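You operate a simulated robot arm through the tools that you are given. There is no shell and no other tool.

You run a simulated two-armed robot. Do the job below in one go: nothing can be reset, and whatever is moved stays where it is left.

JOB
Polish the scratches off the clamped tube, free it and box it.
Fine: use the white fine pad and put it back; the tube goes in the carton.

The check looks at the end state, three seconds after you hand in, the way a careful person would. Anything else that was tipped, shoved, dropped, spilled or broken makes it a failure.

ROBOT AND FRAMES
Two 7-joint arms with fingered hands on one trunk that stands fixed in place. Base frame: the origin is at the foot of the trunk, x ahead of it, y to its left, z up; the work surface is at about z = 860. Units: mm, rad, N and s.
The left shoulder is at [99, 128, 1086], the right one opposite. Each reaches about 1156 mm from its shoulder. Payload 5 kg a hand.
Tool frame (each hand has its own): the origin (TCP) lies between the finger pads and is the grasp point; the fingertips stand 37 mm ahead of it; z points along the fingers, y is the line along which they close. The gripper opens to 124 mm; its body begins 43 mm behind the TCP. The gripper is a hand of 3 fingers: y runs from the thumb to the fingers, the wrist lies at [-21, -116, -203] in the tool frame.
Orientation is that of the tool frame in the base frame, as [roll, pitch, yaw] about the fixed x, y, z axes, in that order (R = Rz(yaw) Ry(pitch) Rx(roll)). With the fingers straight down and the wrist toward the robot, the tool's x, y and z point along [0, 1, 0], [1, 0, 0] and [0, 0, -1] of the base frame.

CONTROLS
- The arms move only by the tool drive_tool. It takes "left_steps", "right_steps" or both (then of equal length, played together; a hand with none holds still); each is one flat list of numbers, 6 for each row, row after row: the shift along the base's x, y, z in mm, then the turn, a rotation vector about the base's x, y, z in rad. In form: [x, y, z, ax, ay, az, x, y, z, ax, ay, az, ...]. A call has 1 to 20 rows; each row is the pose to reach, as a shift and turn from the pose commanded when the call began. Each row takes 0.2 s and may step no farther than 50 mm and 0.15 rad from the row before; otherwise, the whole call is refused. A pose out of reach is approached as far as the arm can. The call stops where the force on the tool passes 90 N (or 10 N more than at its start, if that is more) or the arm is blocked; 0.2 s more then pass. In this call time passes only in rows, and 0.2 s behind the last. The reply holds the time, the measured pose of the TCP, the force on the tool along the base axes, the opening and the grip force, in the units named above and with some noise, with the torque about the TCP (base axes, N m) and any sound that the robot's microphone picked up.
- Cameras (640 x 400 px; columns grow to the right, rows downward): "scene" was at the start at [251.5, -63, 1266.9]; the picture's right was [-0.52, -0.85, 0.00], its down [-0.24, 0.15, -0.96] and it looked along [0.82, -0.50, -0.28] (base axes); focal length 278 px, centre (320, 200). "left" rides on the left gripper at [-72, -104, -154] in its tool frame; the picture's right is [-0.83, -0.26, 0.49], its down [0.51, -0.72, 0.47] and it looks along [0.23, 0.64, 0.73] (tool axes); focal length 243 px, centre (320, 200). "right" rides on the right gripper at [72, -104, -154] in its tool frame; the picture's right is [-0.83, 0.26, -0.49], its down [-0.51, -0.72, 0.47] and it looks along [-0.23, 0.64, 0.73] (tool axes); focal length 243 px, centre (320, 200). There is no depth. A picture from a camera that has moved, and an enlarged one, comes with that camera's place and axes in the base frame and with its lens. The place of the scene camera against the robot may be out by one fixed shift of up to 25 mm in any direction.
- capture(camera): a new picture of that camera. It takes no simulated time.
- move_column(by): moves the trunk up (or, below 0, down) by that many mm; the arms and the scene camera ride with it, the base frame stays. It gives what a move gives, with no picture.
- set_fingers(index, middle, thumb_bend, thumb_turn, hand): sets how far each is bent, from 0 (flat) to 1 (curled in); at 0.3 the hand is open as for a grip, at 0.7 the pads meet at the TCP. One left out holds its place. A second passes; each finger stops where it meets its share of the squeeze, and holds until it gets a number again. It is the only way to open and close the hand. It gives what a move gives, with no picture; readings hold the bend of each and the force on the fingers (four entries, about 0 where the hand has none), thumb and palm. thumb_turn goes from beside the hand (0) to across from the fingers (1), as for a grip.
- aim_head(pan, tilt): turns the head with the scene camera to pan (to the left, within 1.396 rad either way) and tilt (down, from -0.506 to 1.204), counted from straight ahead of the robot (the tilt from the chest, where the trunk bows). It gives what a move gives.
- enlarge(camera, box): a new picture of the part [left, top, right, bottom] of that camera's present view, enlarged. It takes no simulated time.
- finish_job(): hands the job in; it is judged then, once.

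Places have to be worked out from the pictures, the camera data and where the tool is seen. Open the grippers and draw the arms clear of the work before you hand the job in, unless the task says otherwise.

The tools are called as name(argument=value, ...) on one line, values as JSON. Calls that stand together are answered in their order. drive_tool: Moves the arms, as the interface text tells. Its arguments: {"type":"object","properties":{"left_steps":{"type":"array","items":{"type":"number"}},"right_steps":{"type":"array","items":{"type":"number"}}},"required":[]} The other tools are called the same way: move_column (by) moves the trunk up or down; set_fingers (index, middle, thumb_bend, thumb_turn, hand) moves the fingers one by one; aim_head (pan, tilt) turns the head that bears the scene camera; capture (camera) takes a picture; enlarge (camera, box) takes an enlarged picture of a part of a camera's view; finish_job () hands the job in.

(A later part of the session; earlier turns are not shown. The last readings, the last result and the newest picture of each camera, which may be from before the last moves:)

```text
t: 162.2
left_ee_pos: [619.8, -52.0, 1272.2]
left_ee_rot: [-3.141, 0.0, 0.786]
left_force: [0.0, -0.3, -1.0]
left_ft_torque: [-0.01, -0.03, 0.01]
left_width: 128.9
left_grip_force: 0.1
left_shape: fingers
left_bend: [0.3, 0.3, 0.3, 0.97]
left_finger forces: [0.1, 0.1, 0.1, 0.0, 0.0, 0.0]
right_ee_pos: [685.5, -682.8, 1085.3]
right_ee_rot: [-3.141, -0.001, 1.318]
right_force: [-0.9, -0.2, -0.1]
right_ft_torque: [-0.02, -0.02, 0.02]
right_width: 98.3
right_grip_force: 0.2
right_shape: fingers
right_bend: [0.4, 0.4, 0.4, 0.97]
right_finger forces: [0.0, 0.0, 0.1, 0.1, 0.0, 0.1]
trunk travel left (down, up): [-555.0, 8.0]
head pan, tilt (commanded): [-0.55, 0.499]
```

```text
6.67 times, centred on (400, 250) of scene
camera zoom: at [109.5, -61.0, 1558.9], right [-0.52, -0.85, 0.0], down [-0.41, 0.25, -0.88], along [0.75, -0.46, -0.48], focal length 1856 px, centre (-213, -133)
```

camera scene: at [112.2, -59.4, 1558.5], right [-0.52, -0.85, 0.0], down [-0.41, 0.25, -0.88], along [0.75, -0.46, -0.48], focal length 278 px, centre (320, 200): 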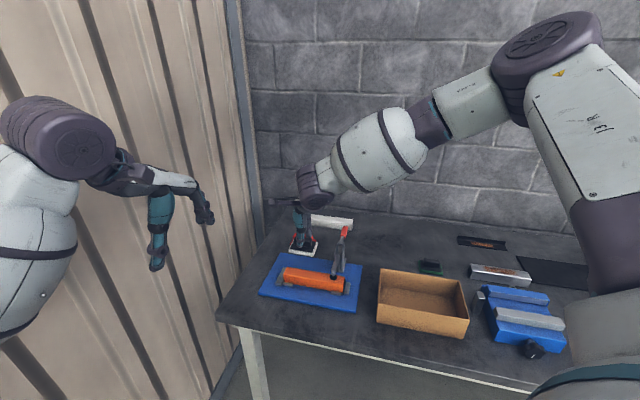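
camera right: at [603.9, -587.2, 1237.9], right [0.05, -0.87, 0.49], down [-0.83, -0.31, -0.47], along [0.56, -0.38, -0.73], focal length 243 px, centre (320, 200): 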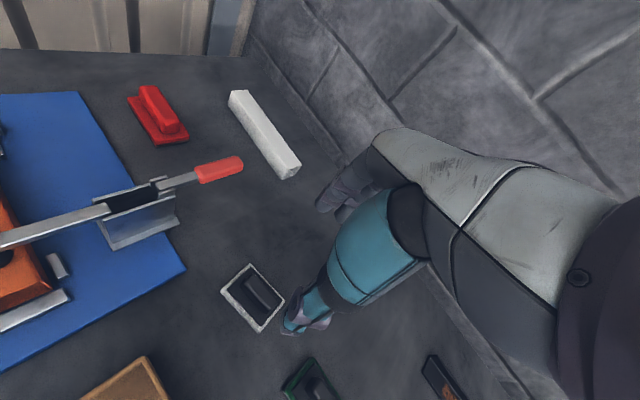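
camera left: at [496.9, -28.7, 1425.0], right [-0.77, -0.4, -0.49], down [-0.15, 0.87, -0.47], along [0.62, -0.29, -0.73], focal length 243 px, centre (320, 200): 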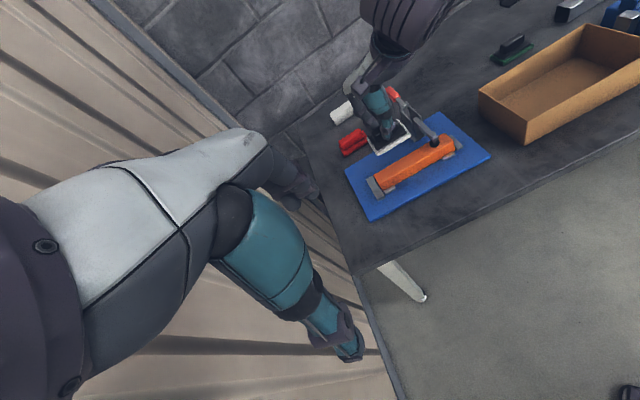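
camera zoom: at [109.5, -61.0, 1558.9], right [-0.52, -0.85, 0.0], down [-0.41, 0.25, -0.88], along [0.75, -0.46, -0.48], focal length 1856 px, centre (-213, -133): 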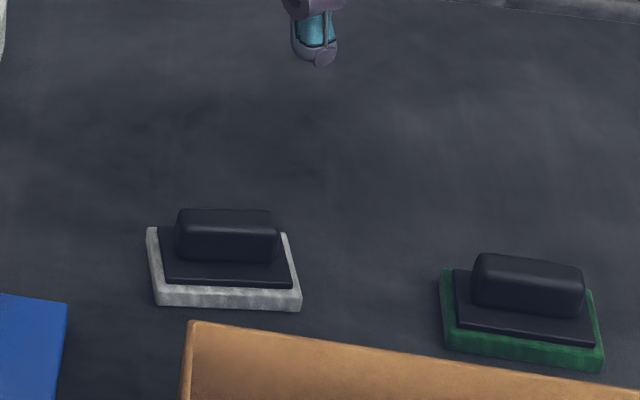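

The pad is back in its place (within ~7 mm, slightly turned), flat on the table. Next I'll lower the trunk again for reach: first both hands go up, so they stay clear as it descends.

drive_tool(right_steps=[0, -5, 40, 0, 0, 0.06, 0, -10, 85, 0, 0, 0.12, 0, -15, 130, 0, 0, 0.18, 0, -20, 175, 0, 0, 0.25, 0, -25, 220, 0, 0, 0.25, 0, -30, 265, 0, 0, 0.25, 0, -30, 305, 0, 0, 0.25], left_steps=[0, 0, 25, 0, 0, 0, 0, 0, 50, 0, 0, 0, 0, 0, 75, 0, 0, 0, 0, 0, 100, 0, 0, 0, 0, 0, 125, 0, 0, 0, 0, 0, 150, 0, 0, 0, 0, 0, 150, 0, 0, 0])

move_column(by=-140)

```text
t: 163.8
left_ee_pos: [621.0, -48.7, 1421.8]
left_ee_rot: [-3.14, 0.002, 0.787]
left_force: [-1.1, -0.5, 0.0]
left_ft_torque: [-0.01, -0.03, 0.01]
left_width: 128.8
left_grip_force: 0.2
left_shape: fingers
left_bend: [0.3, 0.3, 0.3, 0.97]
left_finger forces: [0.0, 0.0, 0.0, 0.0, 0.1, 0.0]
right_ee_pos: [686.2, -716.3, 1385.3]
right_ee_rot: [-3.141, -0.001, 1.57]
right_force: [-0.2, 0.3, 0.4]
right_ft_torque: [-0.02, 0.02, -0.01]
right_width: 98.4
right_grip_force: 0.1
right_shape: fingers
right_bend: [0.4, 0.4, 0.4, 0.97]
right_finger forces: [0.0, 0.1, 0.0, 0.0, 0.0, 0.1]
trunk travel left (down, up): [-555.0, 8.0]
head pan, tilt (commanded): [-0.55, 0.499]
```

```text
t: 165.4
left_ee_pos: [620.3, -53.3, 1282.5]
left_ee_rot: [-3.14, 0.001, 0.788]
left_force: [-0.9, 0.6, -0.9]
left_ft_torque: [-0.04, -0.04, 0.02]
left_width: 129.0
left_grip_force: 0.1
left_shape: fingers
left_bend: [0.3, 0.3, 0.3, 0.97]
left_finger forces: [0.0, 0.0, 0.1, 0.0, 0.1, 0.0]
right_ee_pos: [687.3, -716.9, 1247.4]
right_ee_rot: [3.139, 0.0, 1.57]
right_force: [-0.6, 0.1, -0.4]
right_ft_torque: [-0.01, 0.01, 0.02]
right_width: 98.2
right_grip_force: 0.0
right_shape: fingers
right_bend: [0.4, 0.4, 0.4, 0.97]
right_finger forces: [0.0, 0.1, 0.0, 0.1, 0.0, 0.1]
trunk travel left (down, up): [-415.0, 148.0]
head pan, tilt (commanded): [-0.55, 0.499]
```

move_column(by=-140)

capture(camera="scene")

capture(camera="right")

```text
t: 167.1
left_ee_pos: [620.2, -52.7, 1143.3]
left_ee_rot: [-3.139, -0.002, 0.789]
left_force: [0.1, 0.0, 0.1]
left_ft_torque: [0.0, 0.0, 0.02]
left_width: 129.2
left_grip_force: 0.1
left_shape: fingers
left_bend: [0.3, 0.3, 0.3, 0.97]
left_finger forces: [0.0, 0.0, 0.0, 0.1, 0.1, 0.1]
right_ee_pos: [686.1, -716.0, 1107.1]
right_ee_rot: [-3.141, 0.001, 1.569]
right_force: [-0.6, -0.5, 0.3]
right_ft_torque: [-0.03, -0.03, 0.02]
right_width: 98.3
right_grip_force: 0.0
right_shape: fingers
right_bend: [0.4, 0.4, 0.4, 0.97]
right_finger forces: [0.1, 0.0, 0.0, 0.0, 0.0, 0.0]
trunk travel left (down, up): [-275.0, 288.0]
head pan, tilt (commanded): [-0.55, 0.499]
```

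```text
taken
camera scene: at [248.7, -61.9, 1247.2], right [-0.52, -0.85, 0.0], down [-0.41, 0.25, -0.88], along [0.75, -0.46, -0.48], focal length 278 px, centre (320, 200)
```

scene: 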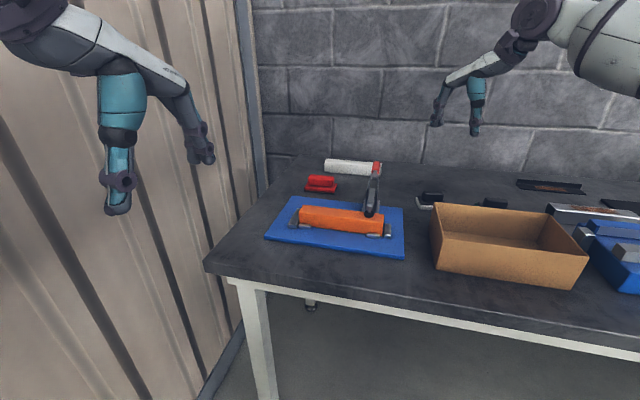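

```text
taken
camera right: at [582.4, -643.9, 1260.4], right [0.26, -0.83, 0.49], down [-0.72, -0.51, -0.47], along [0.64, -0.23, -0.73], focal length 243 px, centre (320, 200)
```

right: 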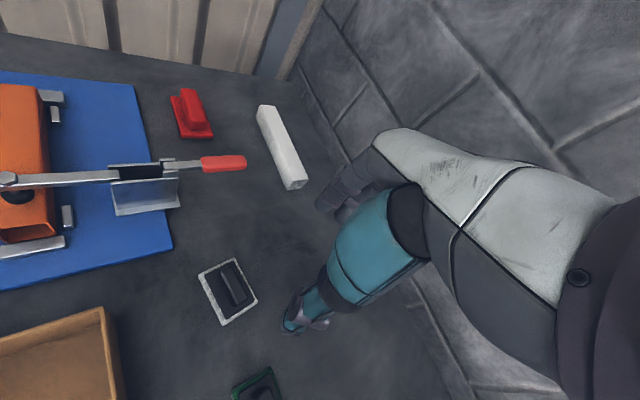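

Back at the original height, with everything in order. Now I'll open the clamp as before: the right hand goes over the red handle, fingers open.

set_fingers(hand="right", index=0.3, middle=0.3, thumb_bend=0.3)

drive_tool(right_steps=[22, 23, -5, 0, 0, 0.131, 44, 46, -10, 0, 0, 0.262, 66, 69, -15, 0, 0, 0.393, 88, 92, -25, 0, 0, 0.524, 110, 115, -35, 0, 0, 0.655, 131, 138, -47, 0, 0, 0.785])

capture(camera="right")

enlarge(camera="scene", box=[310, 70, 430, 220])

```text
t: 168.1
left_ee_pos: [620.9, -53.8, 1143.6]
left_ee_rot: [-3.14, 0.001, 0.789]
left_force: [0.4, 0.1, 0.4]
left_ft_torque: [0.0, 0.01, 0.01]
left_width: 129.1
left_grip_force: 0.0
left_shape: fingers
left_bend: [0.3, 0.3, 0.3, 0.97]
left_finger forces: [0.0, 0.0, 0.0, 0.0, 0.0, 0.0]
right_ee_pos: [685.8, -715.8, 1106.9]
right_ee_rot: [3.141, 0.001, 1.568]
right_force: [0.1, -0.2, 0.6]
right_ft_torque: [0.0, -0.03, 0.0]
right_width: 128.1
right_grip_force: 0.1
right_shape: fingers
right_bend: [0.3, 0.3, 0.3, 0.97]
right_finger forces: [0.0, 0.0, 0.0, 0.1, 0.0, 0.0]
trunk travel left (down, up): [-275.0, 288.0]
head pan, tilt (commanded): [-0.55, 0.499]
```

```text
t: 169.5
left_ee_pos: [623.8, -52.5, 1140.4]
left_ee_rot: [-3.138, 0.003, 0.788]
left_force: [0.6, 0.7, -1.0]
left_ft_torque: [-0.05, 0.04, 0.0]
left_width: 128.8
left_grip_force: 0.0
left_shape: fingers
left_bend: [0.3, 0.3, 0.3, 0.97]
left_finger forces: [0.0, 0.0, 0.0, 0.0, 0.0, 0.0]
right_ee_pos: [817.2, -576.7, 1055.9]
right_ee_rot: [-3.138, -0.002, 2.355]
right_force: [1.1, 1.0, 0.2]
right_ft_torque: [-0.01, 0.07, 0.0]
right_width: 128.8
right_grip_force: 0.0
right_shape: fingers
right_bend: [0.3, 0.3, 0.3, 0.97]
right_finger forces: [0.0, 0.0, 0.1, 0.0, 0.1, 0.0]
trunk travel left (down, up): [-275.0, 288.0]
head pan, tilt (commanded): [-0.55, 0.499]
```

```text
taken
camera right: at [694.4, -600.0, 1210.9], right [0.77, -0.4, 0.49], down [-0.15, -0.87, -0.47], along [0.62, 0.29, -0.73], focal length 243 px, centre (320, 200)
```

right: 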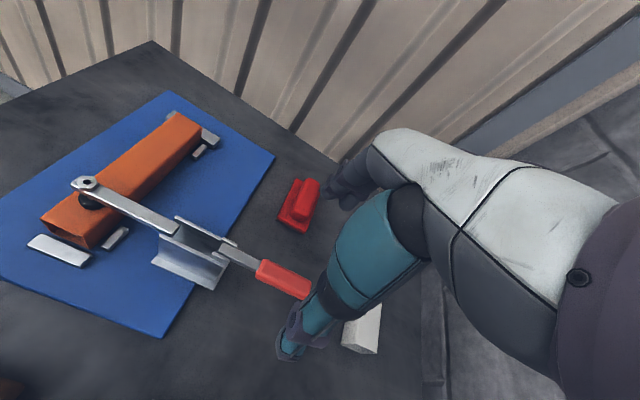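

```text
2.67 times, centred on (370, 145) of scene
camera zoom: at [251.3, -61.7, 1246.5], right [-0.52, -0.85, 0.0], down [-0.41, 0.25, -0.88], along [0.75, -0.46, -0.48], focal length 742 px, centre (187, 347)
```

zoom: 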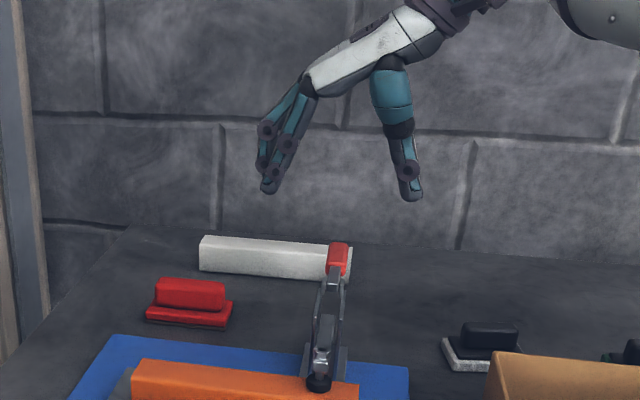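

Same approach as the first time: descend, wrap the fingers under the handle, and lift along the arc.

drive_tool(right_steps=[-1, -1, -36, 0, 0, 0, -1.5, -1.5, -72, 0, 0, 0, -1.5, -1.5, -102, 0, 0, 0])

set_fingers(hand="right", index=0.72, middle=0.72, thumb_bend=0.72)

set_fingers(hand="right", index=0.78, middle=0.78, thumb_bend=0.74)

drive_tool(right_steps=[0, 0, 6, 0, 0, 0, -1, 1, 12, 0, 0, 0, -2, 2, 18, 0, 0, 0, -3, 3, 24, 0, 0, 0])

enlarge(camera="scene", box=[310, 70, 430, 220])

```text
t: 170.3
left_ee_pos: [621.6, -54.6, 1142.3]
left_ee_rot: [-3.14, 0.001, 0.787]
left_force: [1.0, 0.5, 1.2]
left_ft_torque: [0.06, 0.03, 0.04]
left_width: 129.0
left_grip_force: 0.0
left_shape: fingers
left_bend: [0.3, 0.3, 0.3, 0.97]
left_finger forces: [0.0, 0.1, 0.0, 0.0, 0.0, 0.1]
right_ee_pos: [815.9, -580.8, 956.1]
right_ee_rot: [-3.14, -0.002, 2.352]
right_force: [1.0, 0.2, -1.2]
right_ft_torque: [0.0, 0.0, 0.04]
right_width: 128.4
right_grip_force: 0.1
right_shape: fingers
right_bend: [0.3, 0.3, 0.3, 0.97]
right_finger forces: [0.0, 0.0, 0.0, 0.1, 0.0, 0.1]
trunk travel left (down, up): [-275.0, 288.0]
head pan, tilt (commanded): [-0.55, 0.499]
```

```text
t: 171.3
left_ee_pos: [622.1, -53.2, 1142.4]
left_ee_rot: [-3.138, -0.001, 0.79]
left_force: [0.0, 1.0, -0.3]
left_ft_torque: [0.0, 0.0, -0.01]
left_width: 129.1
left_grip_force: 0.0
left_shape: fingers
left_bend: [0.3, 0.3, 0.3, 0.97]
left_finger forces: [0.1, 0.1, 0.0, 0.0, 0.0, 0.0]
right_ee_pos: [815.5, -580.4, 954.4]
right_ee_rot: [3.141, 0.0, 2.351]
right_force: [-3.6, -1.7, -3.7]
right_ft_torque: [-0.04, 0.06, 0.04]
right_width: 9.2
right_grip_force: 6.9
right_shape: fingers
right_bend: [0.72, 0.72, 0.69, 0.97]
right_finger forces: [5.0, 0.7, 0.0, 0.1, 8.1, 0.0]
trunk travel left (down, up): [-275.0, 288.0]
head pan, tilt (commanded): [-0.55, 0.499]
```

```text
t: 172.3
left_ee_pos: [623.8, -54.0, 1139.6]
left_ee_rot: [-3.137, 0.002, 0.788]
left_force: [1.0, 0.3, -0.7]
left_ft_torque: [-0.02, 0.01, 0.02]
left_width: 128.9
left_grip_force: 0.1
left_shape: fingers
left_bend: [0.3, 0.3, 0.3, 0.97]
left_finger forces: [0.0, 0.1, 0.1, 0.1, 0.0, 0.0]
right_ee_pos: [816.0, -579.8, 955.6]
right_ee_rot: [3.141, -0.002, 2.354]
right_force: [5.4, -0.5, -1.8]
right_ft_torque: [-0.04, 0.03, 0.0]
right_width: 1.7
right_grip_force: 7.8
right_shape: fingers
right_bend: [0.77, 0.78, 0.71, 0.97]
right_finger forces: [10.7, 2.2, 0.1, 0.1, 3.3, 0.0]
trunk travel left (down, up): [-275.0, 288.0]
head pan, tilt (commanded): [-0.55, 0.499]
```

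```text
t: 173.3
left_ee_pos: [621.6, -52.8, 1142.7]
left_ee_rot: [-3.137, 0.001, 0.788]
left_force: [0.1, 0.4, 0.2]
left_ft_torque: [-0.01, 0.04, 0.01]
left_width: 129.0
left_grip_force: 0.1
left_shape: fingers
left_bend: [0.3, 0.3, 0.3, 0.97]
left_finger forces: [0.0, 0.0, 0.0, 0.1, 0.0, 0.1]
right_ee_pos: [812.2, -578.2, 980.5]
right_ee_rot: [-3.139, 0.001, 2.353]
right_force: [2.9, -0.6, -1.9]
right_ft_torque: [-0.11, -0.04, -0.09]
right_width: 1.1
right_grip_force: 8.0
right_shape: fingers
right_bend: [0.77, 0.78, 0.71, 0.97]
right_finger forces: [12.0, 0.0, 0.0, 0.1, 3.3, 0.0]
trunk travel left (down, up): [-275.0, 288.0]
head pan, tilt (commanded): [-0.55, 0.499]
```

```text
2.67 times, centred on (370, 145) of scene
camera zoom: at [249.7, -62.2, 1246.9], right [-0.52, -0.85, 0.0], down [-0.41, 0.25, -0.88], along [0.75, -0.46, -0.48], focal length 742 px, centre (187, 347)
```

zoom: 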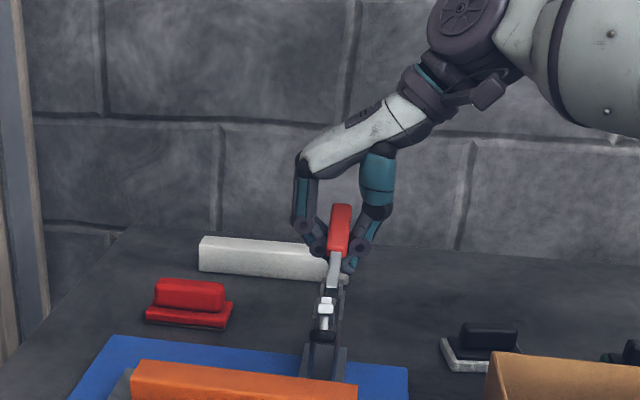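

The clamp is opening again. I'll continue along the arc to the open stop, then ease off and release.

drive_tool(right_steps=[-2, 2, 6, 0, 0, 0, -4, 4, 11, 0, 0, 0, -6, 6, 16, 0, 0, 0, -9, 9, 21, 0, 0, 0, -12, 12, 26, 0, 0, 0, -15, 15, 30, 0, 0, 0, -18, 18, 33, 0, 0, 0, -21, 21, 36, 0, 0, 0])

drive_tool(right_steps=[-2, 2, 2, 0, 0, 0, -4, 4, 4, 0, 0, 0, -6, 6, 5, 0, 0, 0])

enlarge(camera="scene", box=[310, 70, 430, 220])

capture(camera="right")

```text
t: 175.1
left_ee_pos: [622.0, -53.7, 1142.3]
left_ee_rot: [-3.139, 0.0, 0.788]
left_force: [0.0, -0.7, -0.1]
left_ft_torque: [-0.05, -0.02, 0.0]
left_width: 129.0
left_grip_force: 0.1
left_shape: fingers
left_bend: [0.3, 0.3, 0.3, 0.97]
left_finger forces: [0.1, 0.1, 0.1, 0.0, 0.0, 0.0]
right_ee_pos: [794.0, -554.9, 1018.2]
right_ee_rot: [3.141, 0.0, 2.352]
right_force: [0.2, -1.6, -1.2]
right_ft_torque: [-0.06, 0.01, -0.01]
right_width: 1.2
right_grip_force: 0.3
right_shape: fingers
right_bend: [0.77, 0.78, 0.71, 0.97]
right_finger forces: [0.1, 0.0, 0.0, 0.0, 0.5, 0.1]
trunk travel left (down, up): [-275.0, 288.0]
head pan, tilt (commanded): [-0.55, 0.499]
```

```text
t: 175.9
left_ee_pos: [623.7, -55.6, 1139.8]
left_ee_rot: [-3.136, 0.001, 0.787]
left_force: [-0.3, 0.2, 0.4]
left_ft_torque: [0.04, 0.0, 0.0]
left_width: 128.9
left_grip_force: 0.0
left_shape: fingers
left_bend: [0.3, 0.3, 0.3, 0.97]
left_finger forces: [0.0, 0.1, 0.0, 0.1, 0.0, 0.0]
right_ee_pos: [789.0, -553.9, 1019.5]
right_ee_rot: [3.141, -0.001, 2.351]
right_force: [22.4, -17.9, -5.5]
right_ft_torque: [-0.28, -0.3, -0.23]
right_width: 0.8
right_grip_force: 16.8
right_shape: fingers
right_bend: [0.77, 0.78, 0.71, 0.98]
right_finger forces: [32.7, 0.0, 0.0, 0.1, 1.4, 0.0]
trunk travel left (down, up): [-275.0, 288.0]
head pan, tilt (commanded): [-0.55, 0.499]
```

```text
2.67 times, centred on (370, 145) of scene
camera zoom: at [252.9, -64.9, 1246.1], right [-0.52, -0.85, 0.0], down [-0.41, 0.25, -0.88], along [0.75, -0.46, -0.48], focal length 742 px, centre (187, 347)
```

zoom: 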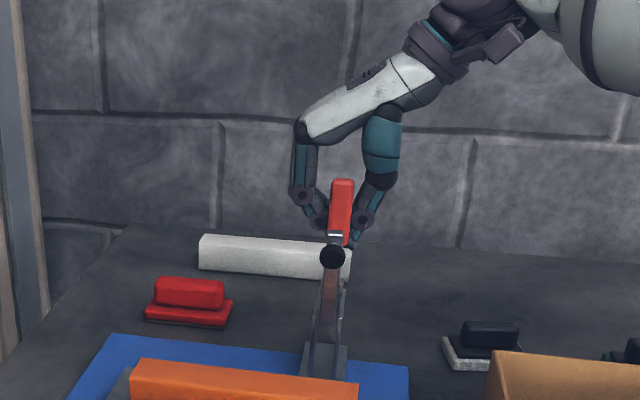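

```text
taken
camera right: at [665.8, -575.3, 1172.6], right [0.77, -0.41, 0.49], down [-0.16, -0.87, -0.47], along [0.62, 0.29, -0.73], focal length 243 px, centre (320, 200)
```

right: 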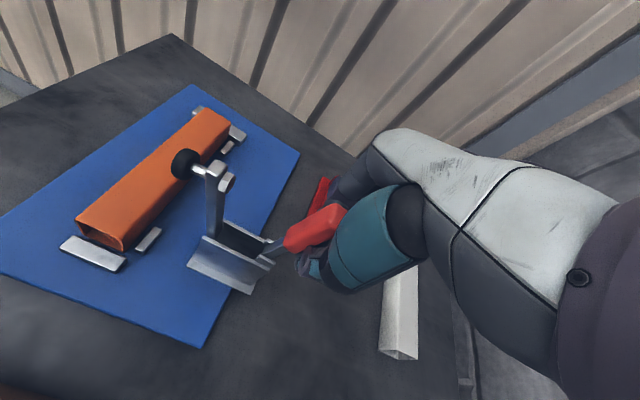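

Fully open at the stop. I'll ease off, release, and lift the right hand clear.

drive_tool(right_steps=[4, -4, -2, 0, 0, 0, 7, -7, -5, 0, 0, 0])

set_fingers(hand="right", index=0.6, middle=0.6, thumb_bend=0.6)

set_fingers(hand="right", index=0.3, middle=0.3, thumb_bend=0.3)

drive_tool(right_steps=[0, 0, 40, 0, 0, 0, 0, 0, 80, 0, 0, 0, 0, 0, 120, 0, 0, 0, 0, 0, 150, 0, 0, 0])

drive_tool(right_steps=[-18, -25, 8, 0, 0, -0.098, -35, -50, 15, 0, 0, -0.196, -53, -75, 22, 0, 0, -0.294, -70, -100, 30, 0, 0, -0.393, -88, -125, 38, 0, 0, -0.491, -105, -150, 45, 0, 0, -0.589, -122, -175, 52, 0, 0, -0.687, -140, -200, 60, 0, 0, -0.785])

capture(camera="right")

capture(camera="scene")

```text
t: 176.5
left_ee_pos: [622.2, -51.8, 1142.1]
left_ee_rot: [-3.14, 0.002, 0.787]
left_force: [0.1, 0.6, 0.8]
left_ft_torque: [0.01, 0.02, 0.0]
left_width: 128.8
left_grip_force: 0.1
left_shape: fingers
left_bend: [0.3, 0.3, 0.3, 0.97]
left_finger forces: [0.1, 0.0, 0.0, 0.0, 0.0, 0.0]
right_ee_pos: [791.8, -556.0, 1017.1]
right_ee_rot: [3.141, -0.001, 2.355]
right_force: [1.0, -0.3, 0.4]
right_ft_torque: [0.03, -0.01, -0.02]
right_width: 0.8
right_grip_force: 0.1
right_shape: fingers
right_bend: [0.77, 0.78, 0.71, 0.97]
right_finger forces: [0.0, 0.1, 0.0, 0.0, 0.0, 0.0]
trunk travel left (down, up): [-275.0, 288.0]
head pan, tilt (commanded): [-0.55, 0.499]
```

```text
t: 177.5
left_ee_pos: [622.3, -52.4, 1142.1]
left_ee_rot: [-3.139, 0.0, 0.786]
left_force: [1.2, -0.6, -0.1]
left_ft_torque: [0.01, 0.0, 0.0]
left_width: 128.8
left_grip_force: 0.0
left_shape: fingers
left_bend: [0.3, 0.3, 0.3, 0.97]
left_finger forces: [0.0, 0.1, 0.1, 0.1, 0.1, 0.1]
right_ee_pos: [793.1, -556.3, 1015.8]
right_ee_rot: [3.14, 0.0, 2.353]
right_force: [0.1, -0.8, 0.3]
right_ft_torque: [0.02, -0.01, -0.03]
right_width: 36.4
right_grip_force: 0.1
right_shape: fingers
right_bend: [0.6, 0.6, 0.6, 0.97]
right_finger forces: [0.0, 0.0, 0.0, 0.1, 0.0, 0.0]
trunk travel left (down, up): [-275.0, 288.0]
head pan, tilt (commanded): [-0.55, 0.499]
```

```text
t: 178.5
left_ee_pos: [622.3, -53.1, 1141.8]
left_ee_rot: [-3.141, 0.0, 0.787]
left_force: [0.7, 0.3, 0.3]
left_ft_torque: [-0.03, 0.03, 0.0]
left_width: 128.9
left_grip_force: 0.0
left_shape: fingers
left_bend: [0.3, 0.3, 0.3, 0.97]
left_finger forces: [0.0, 0.0, 0.0, 0.0, 0.1, 0.0]
right_ee_pos: [791.7, -557.2, 1015.7]
right_ee_rot: [3.141, 0.0, 2.353]
right_force: [0.6, -0.3, -1.1]
right_ft_torque: [-0.01, 0.0, -0.01]
right_width: 128.2
right_grip_force: 0.2
right_shape: fingers
right_bend: [0.3, 0.3, 0.3, 0.97]
right_finger forces: [0.0, 0.0, 0.1, 0.0, 0.0, 0.0]
trunk travel left (down, up): [-275.0, 288.0]
head pan, tilt (commanded): [-0.55, 0.499]
```

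```text
t: 179.5
left_ee_pos: [621.9, -51.5, 1143.2]
left_ee_rot: [-3.14, 0.001, 0.787]
left_force: [0.2, 0.2, -0.2]
left_ft_torque: [-0.02, -0.03, 0.0]
left_width: 128.9
left_grip_force: 0.1
left_shape: fingers
left_bend: [0.3, 0.3, 0.3, 0.97]
left_finger forces: [0.1, 0.0, 0.0, 0.1, 0.1, 0.0]
right_ee_pos: [790.5, -557.0, 1165.3]
right_ee_rot: [3.141, 0.002, 2.353]
right_force: [0.6, 0.9, 1.3]
right_ft_torque: [-0.01, -0.01, -0.02]
right_width: 128.7
right_grip_force: 0.2
right_shape: fingers
right_bend: [0.3, 0.3, 0.3, 0.97]
right_finger forces: [0.1, 0.0, 0.1, 0.0, 0.0, 0.0]
trunk travel left (down, up): [-275.0, 288.0]
head pan, tilt (commanded): [-0.55, 0.499]
```

```text
t: 181.3
left_ee_pos: [621.1, -52.8, 1142.7]
left_ee_rot: [-3.141, 0.0, 0.788]
left_force: [1.2, 0.1, 0.7]
left_ft_torque: [-0.05, -0.01, 0.01]
left_width: 128.8
left_grip_force: 0.0
left_shape: fingers
left_bend: [0.3, 0.3, 0.3, 0.97]
left_finger forces: [0.0, 0.0, 0.1, 0.0, 0.0, 0.1]
right_ee_pos: [652.6, -756.3, 1228.3]
right_ee_rot: [-3.142, -0.002, 1.568]
right_force: [0.1, 0.6, -0.3]
right_ft_torque: [0.01, -0.06, 0.04]
right_width: 128.4
right_grip_force: 0.0
right_shape: fingers
right_bend: [0.3, 0.3, 0.3, 0.97]
right_finger forces: [0.0, 0.0, 0.0, 0.0, 0.0, 0.0]
trunk travel left (down, up): [-275.0, 288.0]
head pan, tilt (commanded): [-0.55, 0.499]
```

```text
taken
camera right: at [549.3, -683.8, 1382.0], right [0.26, -0.83, 0.49], down [-0.72, -0.5, -0.47], along [0.64, -0.23, -0.73], focal length 243 px, centre (320, 200)
```

right: 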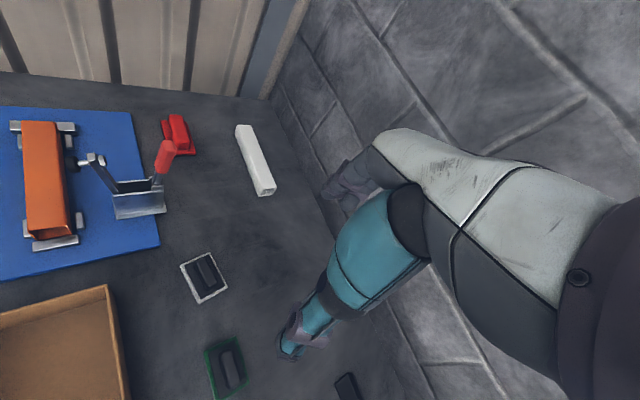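

```text
taken
camera scene: at [248.5, -62.3, 1247.2], right [-0.52, -0.85, 0.0], down [-0.41, 0.25, -0.88], along [0.75, -0.46, -0.48], focal length 278 px, centre (320, 200)
```

scene: 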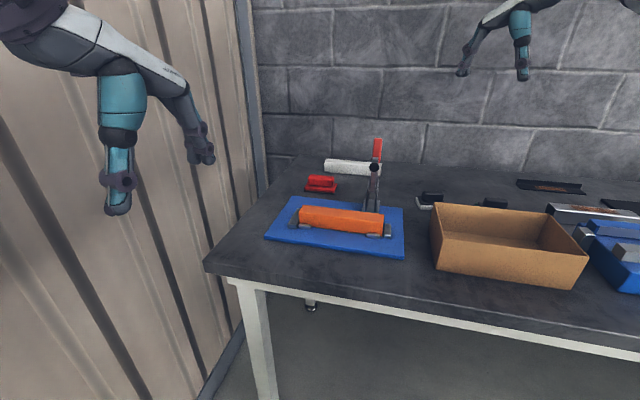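

The clamp is open and the tube is free. The left hand will pick it up. First I'll test that the left arm can reach the carton: the right arm moves far aside, and the empty left hand goes above the carton.

drive_tool(right_steps=[-44, -28, 9, 0, 0, 0, -88, -56, 18, 0, 0, 0, -132, -84, 27, 0, 0, 0, -176, -112, 36, 0, 0, 0, -220, -140, 45, 0, 0, 0, -264, -168, 54, 0, 0, 0, -308, -196, 63, 0, 0, 0, -340, -215, 72, 0, 0, 0])

drive_tool(left_steps=[-8, -46, 0, 0, 0, 0, -16, -92, 0, 0, 0, 0, -24, -138, 0, 0, 0, 0, -32, -184, 0, 0, 0, 0, -40, -230, 0, 0, 0, 0, -48, -276, 0, 0, 0, 0, -56, -322, 0, 0, 0, 0, -64, -368, 0, 0, 0, 0])

capture(camera="scene")

```text
refused: row 1 steps farther than a row can; nothing moved
```

```text
t: 183.1
left_ee_pos: [558.2, -421.4, 1140.8]
left_ee_rot: [-3.139, 0.001, 0.789]
left_force: [-0.7, -0.2, 0.2]
left_ft_torque: [0.07, -0.01, 0.0]
left_width: 128.9
left_grip_force: 0.1
left_shape: fingers
left_bend: [0.3, 0.3, 0.3, 0.97]
left_finger forces: [0.0, 0.0, 0.0, 0.0, 0.0, 0.1]
right_ee_pos: [651.6, -757.3, 1227.1]
right_ee_rot: [-3.141, -0.002, 1.568]
right_force: [-0.5, -0.9, 0.6]
right_ft_torque: [0.06, 0.01, 0.01]
right_width: 128.7
right_grip_force: 0.0
right_shape: fingers
right_bend: [0.3, 0.3, 0.3, 0.97]
right_finger forces: [0.0, 0.0, 0.0, 0.1, 0.0, 0.1]
trunk travel left (down, up): [-275.0, 288.0]
head pan, tilt (commanded): [-0.55, 0.499]
```

```text
taken
camera scene: at [248.8, -63.7, 1247.1], right [-0.52, -0.85, 0.0], down [-0.41, 0.25, -0.88], along [0.75, -0.46, -0.48], focal length 278 px, centre (320, 200)
```

scene: 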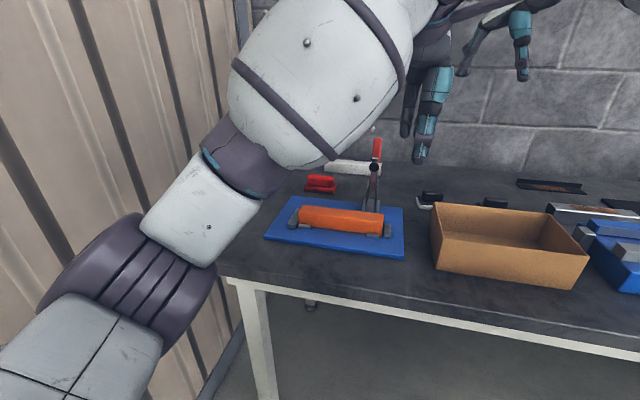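

The right move was refused for step size, so I'll redo it with smaller rows, then continue the left hand's reach test.

drive_tool(right_steps=[-38, -24, 8, 0, 0, 0, -76, -48, 16, 0, 0, 0, -114, -72, 24, 0, 0, 0, -152, -96, 32, 0, 0, 0, -190, -120, 40, 0, 0, 0, -228, -144, 48, 0, 0, 0, -266, -168, 56, 0, 0, 0, -304, -192, 64, 0, 0, 0, -340, -215, 72, 0, 0, 0])

drive_tool(left_steps=[-18, -38, -10, 0, 0, 0, -36, -76, -20, 0, 0, 0, -54, -114, -30, 0, 0, 0, -72, -152, -40, 0, 0, 0, -89, -186, -50, 0, 0, 0])

capture(camera="scene")

capture(camera="left")

```text
t: 185.1
left_ee_pos: [556.7, -419.1, 1142.1]
left_ee_rot: [-3.14, -0.001, 0.787]
left_force: [-0.4, 0.3, -0.2]
left_ft_torque: [0.0, 0.02, -0.03]
left_width: 128.7
left_grip_force: 0.1
left_shape: fingers
left_bend: [0.3, 0.3, 0.3, 0.97]
left_finger forces: [0.0, 0.0, 0.0, 0.0, 0.0, 0.0]
right_ee_pos: [310.7, -971.1, 1297.8]
right_ee_rot: [3.141, 0.001, 1.569]
right_force: [-1.1, 0.0, -0.4]
right_ft_torque: [0.01, 0.0, 0.0]
right_width: 128.4
right_grip_force: 0.0
right_shape: fingers
right_bend: [0.3, 0.3, 0.3, 0.97]
right_finger forces: [0.0, 0.0, 0.1, 0.0, 0.0, 0.0]
trunk travel left (down, up): [-275.0, 288.0]
head pan, tilt (commanded): [-0.55, 0.499]
```

```text
t: 186.3
left_ee_pos: [486.7, -552.7, 1108.1]
left_ee_rot: [-3.139, -0.003, 0.785]
left_force: [-1.1, -0.2, -0.1]
left_ft_torque: [0.03, -0.13, 0.05]
left_width: 129.0
left_grip_force: 0.0
left_shape: fingers
left_bend: [0.3, 0.3, 0.3, 0.97]
left_finger forces: [0.1, 0.1, 0.1, 0.1, 0.0, 0.0]
left hand out of reach, approached as far as the arm can: row 4, 5
right_ee_pos: [305.8, -972.0, 1299.3]
right_ee_rot: [3.137, 0.001, 1.567]
right_force: [-1.5, -0.1, 0.7]
right_ft_torque: [0.04, -0.15, -0.01]
right_width: 128.6
right_grip_force: 0.1
right_shape: fingers
right_bend: [0.3, 0.3, 0.3, 0.97]
right_finger forces: [0.0, 0.1, 0.1, 0.1, 0.0, 0.1]
trunk travel left (down, up): [-275.0, 288.0]
head pan, tilt (commanded): [-0.55, 0.499]
```

```text
taken
camera scene: at [243.0, -50.9, 1307.8], right [-0.43, -0.9, 0.0], down [0.14, -0.06, -0.99], along [0.89, -0.42, 0.15], focal length 278 px, centre (320, 200)
```

scene: 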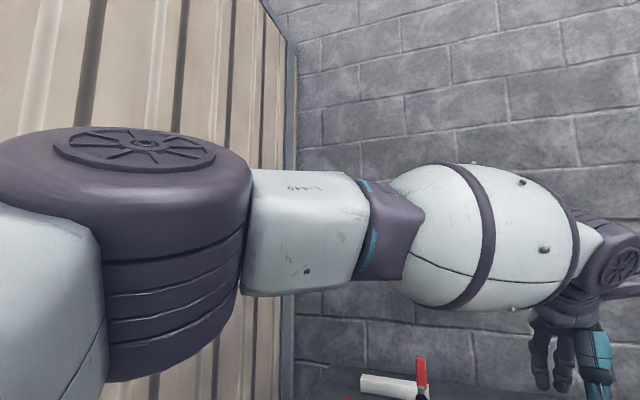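

```text
taken
camera left: at [362.2, -530.9, 1263.5], right [-0.77, -0.4, -0.49], down [-0.15, 0.87, -0.47], along [0.62, -0.29, -0.73], focal length 243 px, centre (320, 200)
```

left: 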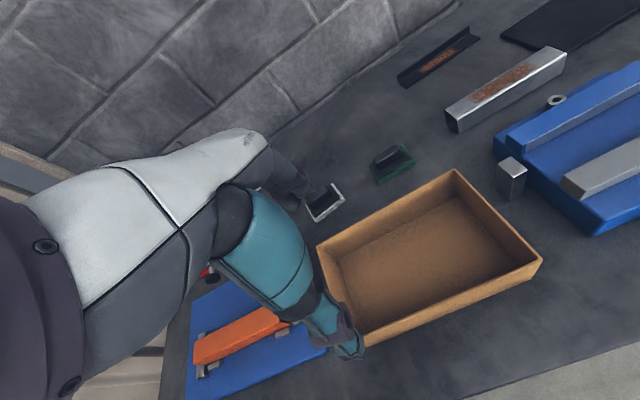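

The left upper arm met the head while reaching across, which stopped it. I'll back off, raise the trunk so the arm passes lower than the head, and test the carton reach again.

drive_tool(left_steps=[18, 36, 5, 0, 0, 0, 36, 72, 10, 0, 0, 0, 54, 108, 15, 0, 0, 0, 72, 140, 20, 0, 0, 0])

move_column(by=150)

aim_head(pan=-0.6, tilt=0.65)

capture(camera="scene")

```text
t: 187.3
left_ee_pos: [569.2, -409.4, 1136.1]
left_ee_rot: [-3.141, 0.002, 0.789]
left_force: [-0.2, 0.2, 0.3]
left_ft_torque: [-0.06, 0.0, 0.01]
left_width: 129.0
left_grip_force: 0.0
left_shape: fingers
left_bend: [0.3, 0.3, 0.3, 0.98]
left_finger forces: [0.1, 0.0, 0.0, 0.0, 0.0, 0.0]
right_ee_pos: [313.4, -969.5, 1298.8]
right_ee_rot: [-3.139, 0.002, 1.57]
right_force: [-0.1, 1.1, 0.7]
right_ft_torque: [-0.05, 0.03, 0.03]
right_width: 128.7
right_grip_force: 0.0
right_shape: fingers
right_bend: [0.3, 0.3, 0.3, 0.97]
right_finger forces: [0.1, 0.0, 0.0, 0.0, 0.1, 0.0]
trunk travel left (down, up): [-275.0, 288.0]
head pan, tilt (commanded): [-0.55, 0.499]
```

```text
t: 189.0
left_ee_pos: [570.4, -412.3, 1280.7]
left_ee_rot: [-3.138, 0.002, 0.788]
left_force: [-0.4, 0.7, -0.1]
left_ft_torque: [0.04, 0.03, -0.01]
left_width: 129.2
left_grip_force: 0.2
left_shape: fingers
left_bend: [0.3, 0.3, 0.3, 0.98]
left_finger forces: [0.0, 0.0, 0.1, 0.0, 0.0, 0.0]
right_ee_pos: [313.5, -972.3, 1447.8]
right_ee_rot: [-3.141, 0.0, 1.567]
right_force: [0.7, 1.1, -0.4]
right_ft_torque: [0.02, 0.02, 0.03]
right_width: 128.5
right_grip_force: 0.0
right_shape: fingers
right_bend: [0.3, 0.3, 0.3, 0.97]
right_finger forces: [0.0, 0.0, 0.0, 0.0, 0.1, 0.0]
trunk travel left (down, up): [-425.0, 138.0]
head pan, tilt (commanded): [-0.55, 0.499]
```

```text
t: 189.7
left_ee_pos: [570.4, -410.9, 1280.6]
left_ee_rot: [-3.138, 0.001, 0.787]
left_force: [0.1, 0.1, 0.1]
left_ft_torque: [0.01, 0.02, -0.02]
left_width: 129.0
left_grip_force: 0.1
left_shape: fingers
left_bend: [0.3, 0.3, 0.3, 0.98]
left_finger forces: [0.1, 0.2, 0.0, 0.0, 0.0, 0.0]
right_ee_pos: [313.4, -972.0, 1447.5]
right_ee_rot: [-3.141, 0.0, 1.569]
right_force: [-0.1, -0.2, -0.6]
right_ft_torque: [0.01, -0.03, 0.0]
right_width: 128.9
right_grip_force: 0.0
right_shape: fingers
right_bend: [0.3, 0.3, 0.3, 0.97]
right_finger forces: [0.0, 0.0, 0.0, 0.1, 0.0, 0.0]
trunk travel left (down, up): [-425.0, 138.0]
head pan, tilt (commanded): [-0.6, 0.649]
```

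```text
taken
camera scene: at [204.5, -63.8, 1388.1], right [-0.56, -0.83, 0.0], down [-0.5, 0.34, -0.8], along [0.66, -0.45, -0.6], focal length 278 px, centre (320, 200)
```

scene: 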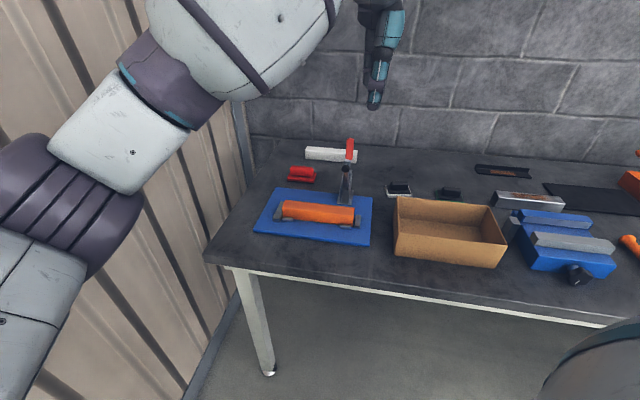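

The head is fine and everything is in place. I'll lower the left hand first, then move toward the carton.

drive_tool(left_steps=[-6, -12, -45, 0, 0, 0, -12, -24, -90, 0, 0, 0, -18, -36, -135, 0, 0, 0, -24, -48, -180, 0, 0, 0, -30, -60, -222, 0, 0, 0])

drive_tool(left_steps=[-14, -26, -5, 0, 0, 0, -28, -52, -10, 0, 0, 0, -42, -78, -15, 0, 0, 0, -56, -104, -20, 0, 0, 0, -70, -130, -25, 0, 0, 0])

capture(camera="left")

capture(camera="scene")

```text
t: 190.9
left_ee_pos: [538.5, -474.3, 1060.3]
left_ee_rot: [-3.138, 0.0, 0.787]
left_force: [-0.3, 0.4, 0.1]
left_ft_torque: [0.02, 0.02, -0.03]
left_width: 129.1
left_grip_force: 0.0
left_shape: fingers
left_bend: [0.3, 0.3, 0.3, 0.98]
left_finger forces: [0.1, 0.0, 0.0, 0.1, 0.0, 0.0]
right_ee_pos: [313.6, -972.1, 1447.4]
right_ee_rot: [-3.14, 0.001, 1.568]
right_force: [-0.5, -0.1, -0.5]
right_ft_torque: [0.0, 0.0, 0.04]
right_width: 128.6
right_grip_force: 0.1
right_shape: fingers
right_bend: [0.3, 0.3, 0.3, 0.97]
right_finger forces: [0.0, 0.0, 0.0, 0.0, 0.0, 0.1]
trunk travel left (down, up): [-425.0, 138.0]
head pan, tilt (commanded): [-0.6, 0.649]
```

```text
t: 192.1
left_ee_pos: [501.5, -547.1, 1042.5]
left_ee_rot: [-3.139, 0.001, 0.789]
left_force: [0.3, -0.3, -0.3]
left_ft_torque: [0.02, 0.01, -0.02]
left_width: 128.7
left_grip_force: 0.0
left_shape: fingers
left_bend: [0.3, 0.3, 0.3, 0.97]
left_finger forces: [0.0, 0.0, 0.0, 0.1, 0.1, 0.0]
left hand out of reach, approached as far as the arm can: row 3, 4, 5
right_ee_pos: [313.1, -972.1, 1448.1]
right_ee_rot: [-3.141, 0.0, 1.57]
right_force: [-0.1, -0.1, 0.2]
right_ft_torque: [-0.01, 0.01, 0.0]
right_width: 128.7
right_grip_force: 0.0
right_shape: fingers
right_bend: [0.3, 0.3, 0.3, 0.97]
right_finger forces: [0.0, 0.0, 0.0, 0.1, 0.0, 0.0]
trunk travel left (down, up): [-425.0, 138.0]
head pan, tilt (commanded): [-0.6, 0.649]
```

```text
taken
camera left: at [376.5, -524.7, 1196.9], right [-0.77, -0.4, -0.49], down [-0.16, 0.87, -0.47], along [0.62, -0.29, -0.73], focal length 243 px, centre (320, 200)
```

left: 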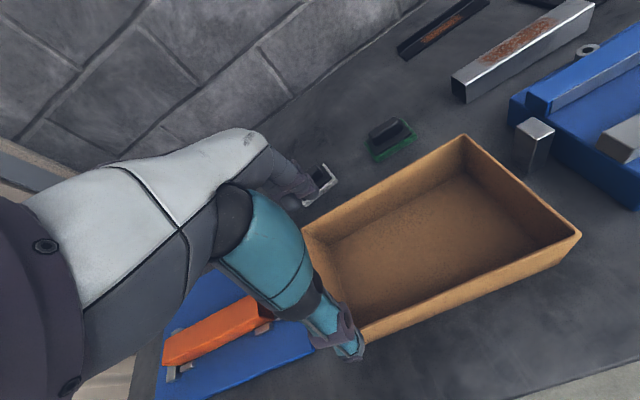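

```text
taken
camera scene: at [205.0, -63.8, 1388.0], right [-0.56, -0.83, 0.0], down [-0.5, 0.34, -0.8], along [0.66, -0.45, -0.61], focal length 278 px, centre (320, 200)
```

scene: 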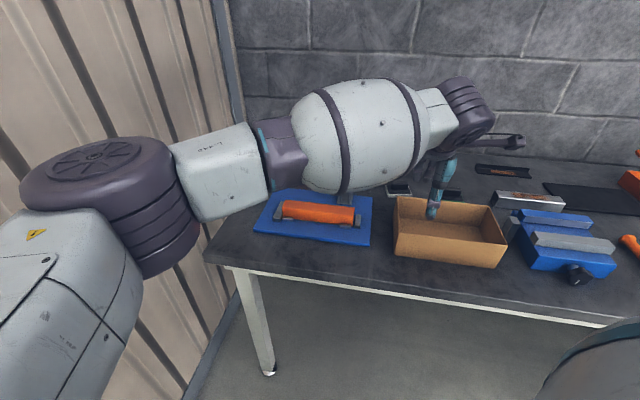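

The left arm can only reach the carton's near edge. The right arm with the raised trunk may do better for carrying the tube. I'll withdraw the left arm and test the right hand's yaw range above the tube.

drive_tool(left_steps=[14, 26, 15, 0, 0, 0, 28, 52, 45, 0, 0, 0, 38, 75, 85, 0, 0, 0, 46, 95, 130, 0, 0, 0, 54, 110, 175, 0, 0, 0, 60, 130, 215, 0, 0, 0, 66, 165, 245, 0, 0, 0, 72, 205, 255, 0, 0, 0, 80, 250, 255, 0, 0, 0, 88, 295, 255, 0, 0, 0, 96, 340, 255, 0, 0, 0, 104, 385, 255, 0, 0, 0, 110, 430, 255, 0, 0, 0, 115, 475, 255, 0, 0, 0, 118, 500, 255, 0, 0, 0])

move_column(by=130)

drive_tool(right_steps=[30, 28, -25, 0, 0, 0, 60, 56, -50, 0, 0, 0, 90, 84, -75, 0, 0, 0, 120, 112, -100, 0, 0, 0, 150, 140, -125, 0, 0, 0, 180, 168, -150, 0, 0, 0, 210, 196, -175, 0, 0, 0, 240, 224, -200, 0, 0, 0, 270, 252, -225, 0, 0, 0, 300, 280, -250, 0, 0, 0, 330, 310, -270, 0, 0, 0, 350, 345, -290, 0, 0, 0, 365, 385, -310, 0, 0, 0, 380, 425, -330, 0, 0, 0, 390, 465, -350, 0, 0, 0])

capture(camera="scene")

```text
t: 195.3
left_ee_pos: [614.4, -42.3, 1301.9]
left_ee_rot: [-3.14, 0.002, 0.786]
left_force: [-0.2, -0.4, -0.4]
left_ft_torque: [0.03, -0.04, 0.0]
left_width: 128.9
left_grip_force: 0.1
left_shape: fingers
left_bend: [0.3, 0.3, 0.3, 0.97]
left_finger forces: [0.0, 0.0, 0.0, 0.0, 0.0, 0.0]
right_ee_pos: [313.2, -969.7, 1449.9]
right_ee_rot: [3.141, 0.003, 1.57]
right_force: [-0.5, -0.1, 1.1]
right_ft_torque: [-0.01, 0.01, -0.04]
right_width: 128.6
right_grip_force: 0.0
right_shape: fingers
right_bend: [0.3, 0.3, 0.3, 0.97]
right_finger forces: [0.1, 0.0, 0.0, 0.0, 0.0, 0.1]
trunk travel left (down, up): [-425.0, 138.0]
head pan, tilt (commanded): [-0.6, 0.649]
```

```text
t: 196.9
left_ee_pos: [617.4, -44.9, 1428.0]
left_ee_rot: [-3.137, 0.003, 0.787]
left_force: [-0.4, -0.5, -0.7]
left_ft_torque: [-0.01, 0.04, 0.02]
left_width: 128.7
left_grip_force: 0.0
left_shape: fingers
left_bend: [0.3, 0.3, 0.3, 0.97]
left_finger forces: [0.0, 0.1, 0.1, 0.0, 0.1, 0.0]
right_ee_pos: [315.2, -970.9, 1577.1]
right_ee_rot: [-3.137, 0.001, 1.57]
right_force: [0.5, 0.0, 0.7]
right_ft_torque: [0.01, 0.05, 0.0]
right_width: 128.8
right_grip_force: 0.1
right_shape: fingers
right_bend: [0.3, 0.3, 0.3, 0.97]
right_finger forces: [0.0, 0.1, 0.1, 0.0, 0.1, 0.1]
trunk travel left (down, up): [-555.0, 8.0]
head pan, tilt (commanded): [-0.6, 0.649]
```

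```text
t: 200.1
left_ee_pos: [617.7, -44.2, 1429.6]
left_ee_rot: [-3.138, 0.002, 0.787]
left_force: [-0.2, -1.5, 0.3]
left_ft_torque: [-0.05, 0.02, 0.02]
left_width: 129.0
left_grip_force: 0.0
left_shape: fingers
left_bend: [0.3, 0.3, 0.3, 0.97]
left_finger forces: [0.1, 0.1, 0.0, 0.0, 0.0, 0.0]
right_ee_pos: [705.7, -509.1, 1230.3]
right_ee_rot: [-3.138, 0.0, 1.567]
right_force: [-0.1, 0.7, 0.1]
right_ft_torque: [-0.02, 0.03, -0.03]
right_width: 128.8
right_grip_force: 0.0
right_shape: fingers
right_bend: [0.3, 0.3, 0.3, 0.97]
right_finger forces: [0.0, 0.0, 0.1, 0.0, 0.0, 0.1]
trunk travel left (down, up): [-555.0, 8.0]
head pan, tilt (commanded): [-0.6, 0.649]
```

```text
taken
camera scene: at [106.7, -62.3, 1545.0], right [-0.57, -0.82, 0.0], down [-0.5, 0.34, -0.8], along [0.66, -0.45, -0.6], focal length 278 px, centre (320, 200)
```

scene: 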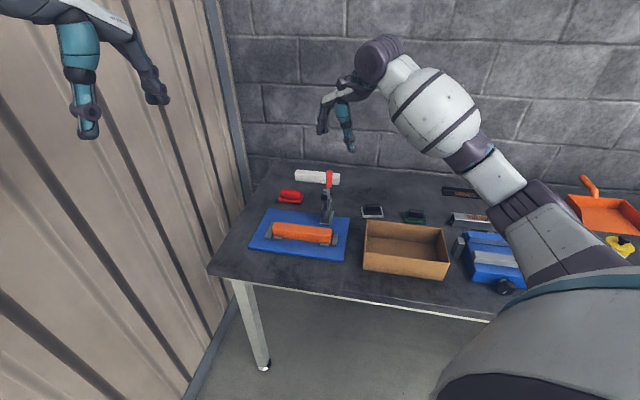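

Now I'll go above the tube while yawing in steps, keeping above the open clamp.

drive_tool(right_steps=[2, 31, -20, 0, 0, -0.105, 4, 62, -40, 0, 0, -0.21, 6, 93, -60, 0, 0, -0.315, 8, 122, -80, 0, 0, -0.42])

drive_tool(right_steps=[0, 0, -15, 0, 0, -0.1, 0, 0, -30, 0, 0, -0.2, 0, 0, -40, 0, 0, -0.28, 0, 0, -50, 0, 0, -0.365])

capture(camera="right")

```text
t: 201.1
left_ee_pos: [618.2, -43.2, 1428.6]
left_ee_rot: [-3.14, 0.001, 0.787]
left_force: [0.0, 0.0, -0.9]
left_ft_torque: [-0.03, -0.01, 0.0]
left_width: 128.7
left_grip_force: 0.1
left_shape: fingers
left_bend: [0.3, 0.3, 0.3, 0.97]
left_finger forces: [0.1, 0.0, 0.0, 0.0, 0.0, 0.0]
right_ee_pos: [712.1, -384.0, 1150.6]
right_ee_rot: [-3.14, 0.002, 1.147]
right_force: [-0.1, -0.1, 0.1]
right_ft_torque: [-0.02, 0.01, 0.04]
right_width: 128.9
right_grip_force: 0.1
right_shape: fingers
right_bend: [0.3, 0.3, 0.3, 0.97]
right_finger forces: [0.0, 0.0, 0.0, 0.1, 0.1, 0.0]
trunk travel left (down, up): [-555.0, 8.0]
head pan, tilt (commanded): [-0.6, 0.649]
```

```text
t: 202.1
left_ee_pos: [616.6, -45.0, 1429.8]
left_ee_rot: [-3.14, 0.001, 0.787]
left_force: [0.6, 0.0, -0.2]
left_ft_torque: [-0.05, 0.02, 0.04]
left_width: 128.8
left_grip_force: 0.0
left_shape: fingers
left_bend: [0.3, 0.3, 0.3, 0.97]
left_finger forces: [0.0, 0.0, 0.0, 0.1, 0.1, 0.0]
right_ee_pos: [711.0, -384.3, 1097.7]
right_ee_rot: [3.141, 0.0, 0.783]
right_force: [1.4, 0.5, 0.6]
right_ft_torque: [-0.01, 0.03, -0.01]
right_width: 128.6
right_grip_force: 0.1
right_shape: fingers
right_bend: [0.3, 0.3, 0.3, 0.97]
right_finger forces: [0.0, 0.0, 0.1, 0.0, 0.1, 0.1]
trunk travel left (down, up): [-555.0, 8.0]
head pan, tilt (commanded): [-0.6, 0.649]
```

```text
taken
camera right: at [690.0, -259.5, 1252.2], right [-0.41, -0.77, 0.49], down [-0.87, 0.15, -0.47], along [0.29, -0.62, -0.73], focal length 243 px, centre (320, 200)
```

right: 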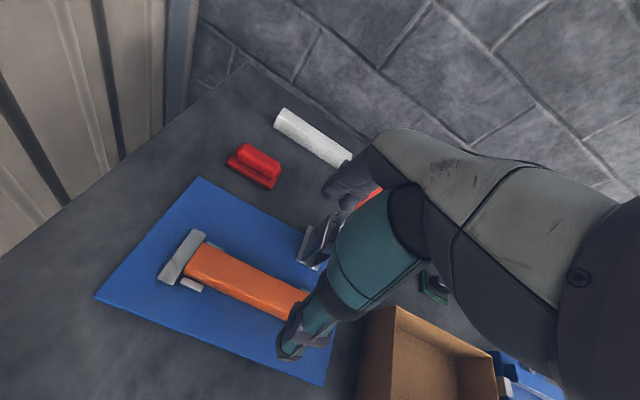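

The right hand reaches the full -45° over the tube. I'll measure the tube's position from here.

enlarge(camera="right", box=[140, 210, 360, 370])

enlarge(camera="scene", box=[230, 160, 370, 280])

```text
2.50 times, centred on (250, 290) of right
camera zoom: at [690.0, -259.5, 1252.2], right [-0.41, -0.77, 0.49], down [-0.87, 0.15, -0.47], along [0.29, -0.62, -0.73], focal length 606 px, centre (495, -25)
```

zoom: 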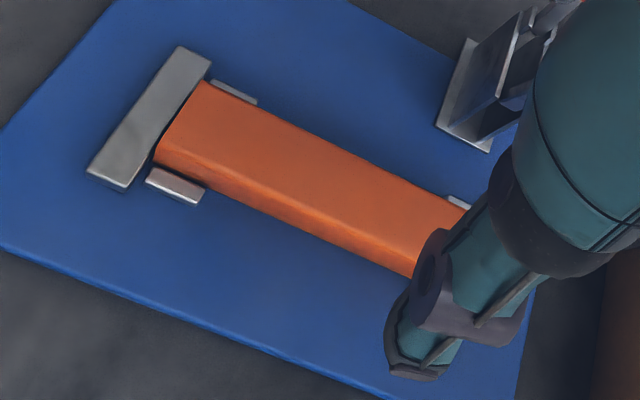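

```text
3.33 times, centred on (300, 220) of scene
camera zoom: at [105.4, -63.1, 1545.2], right [-0.56, -0.83, 0.0], down [-0.5, 0.34, -0.8], along [0.66, -0.45, -0.6], focal length 928 px, centre (387, 133)
```

zoom: 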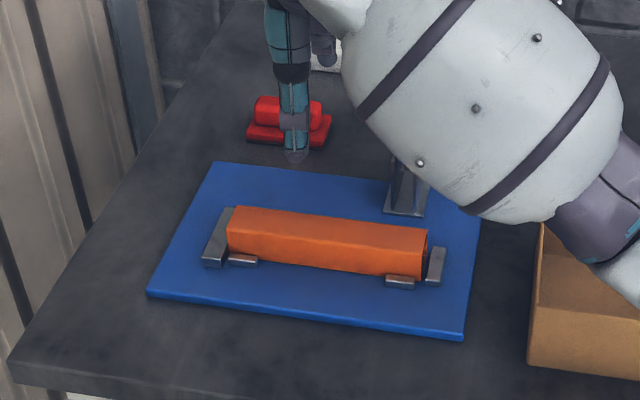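

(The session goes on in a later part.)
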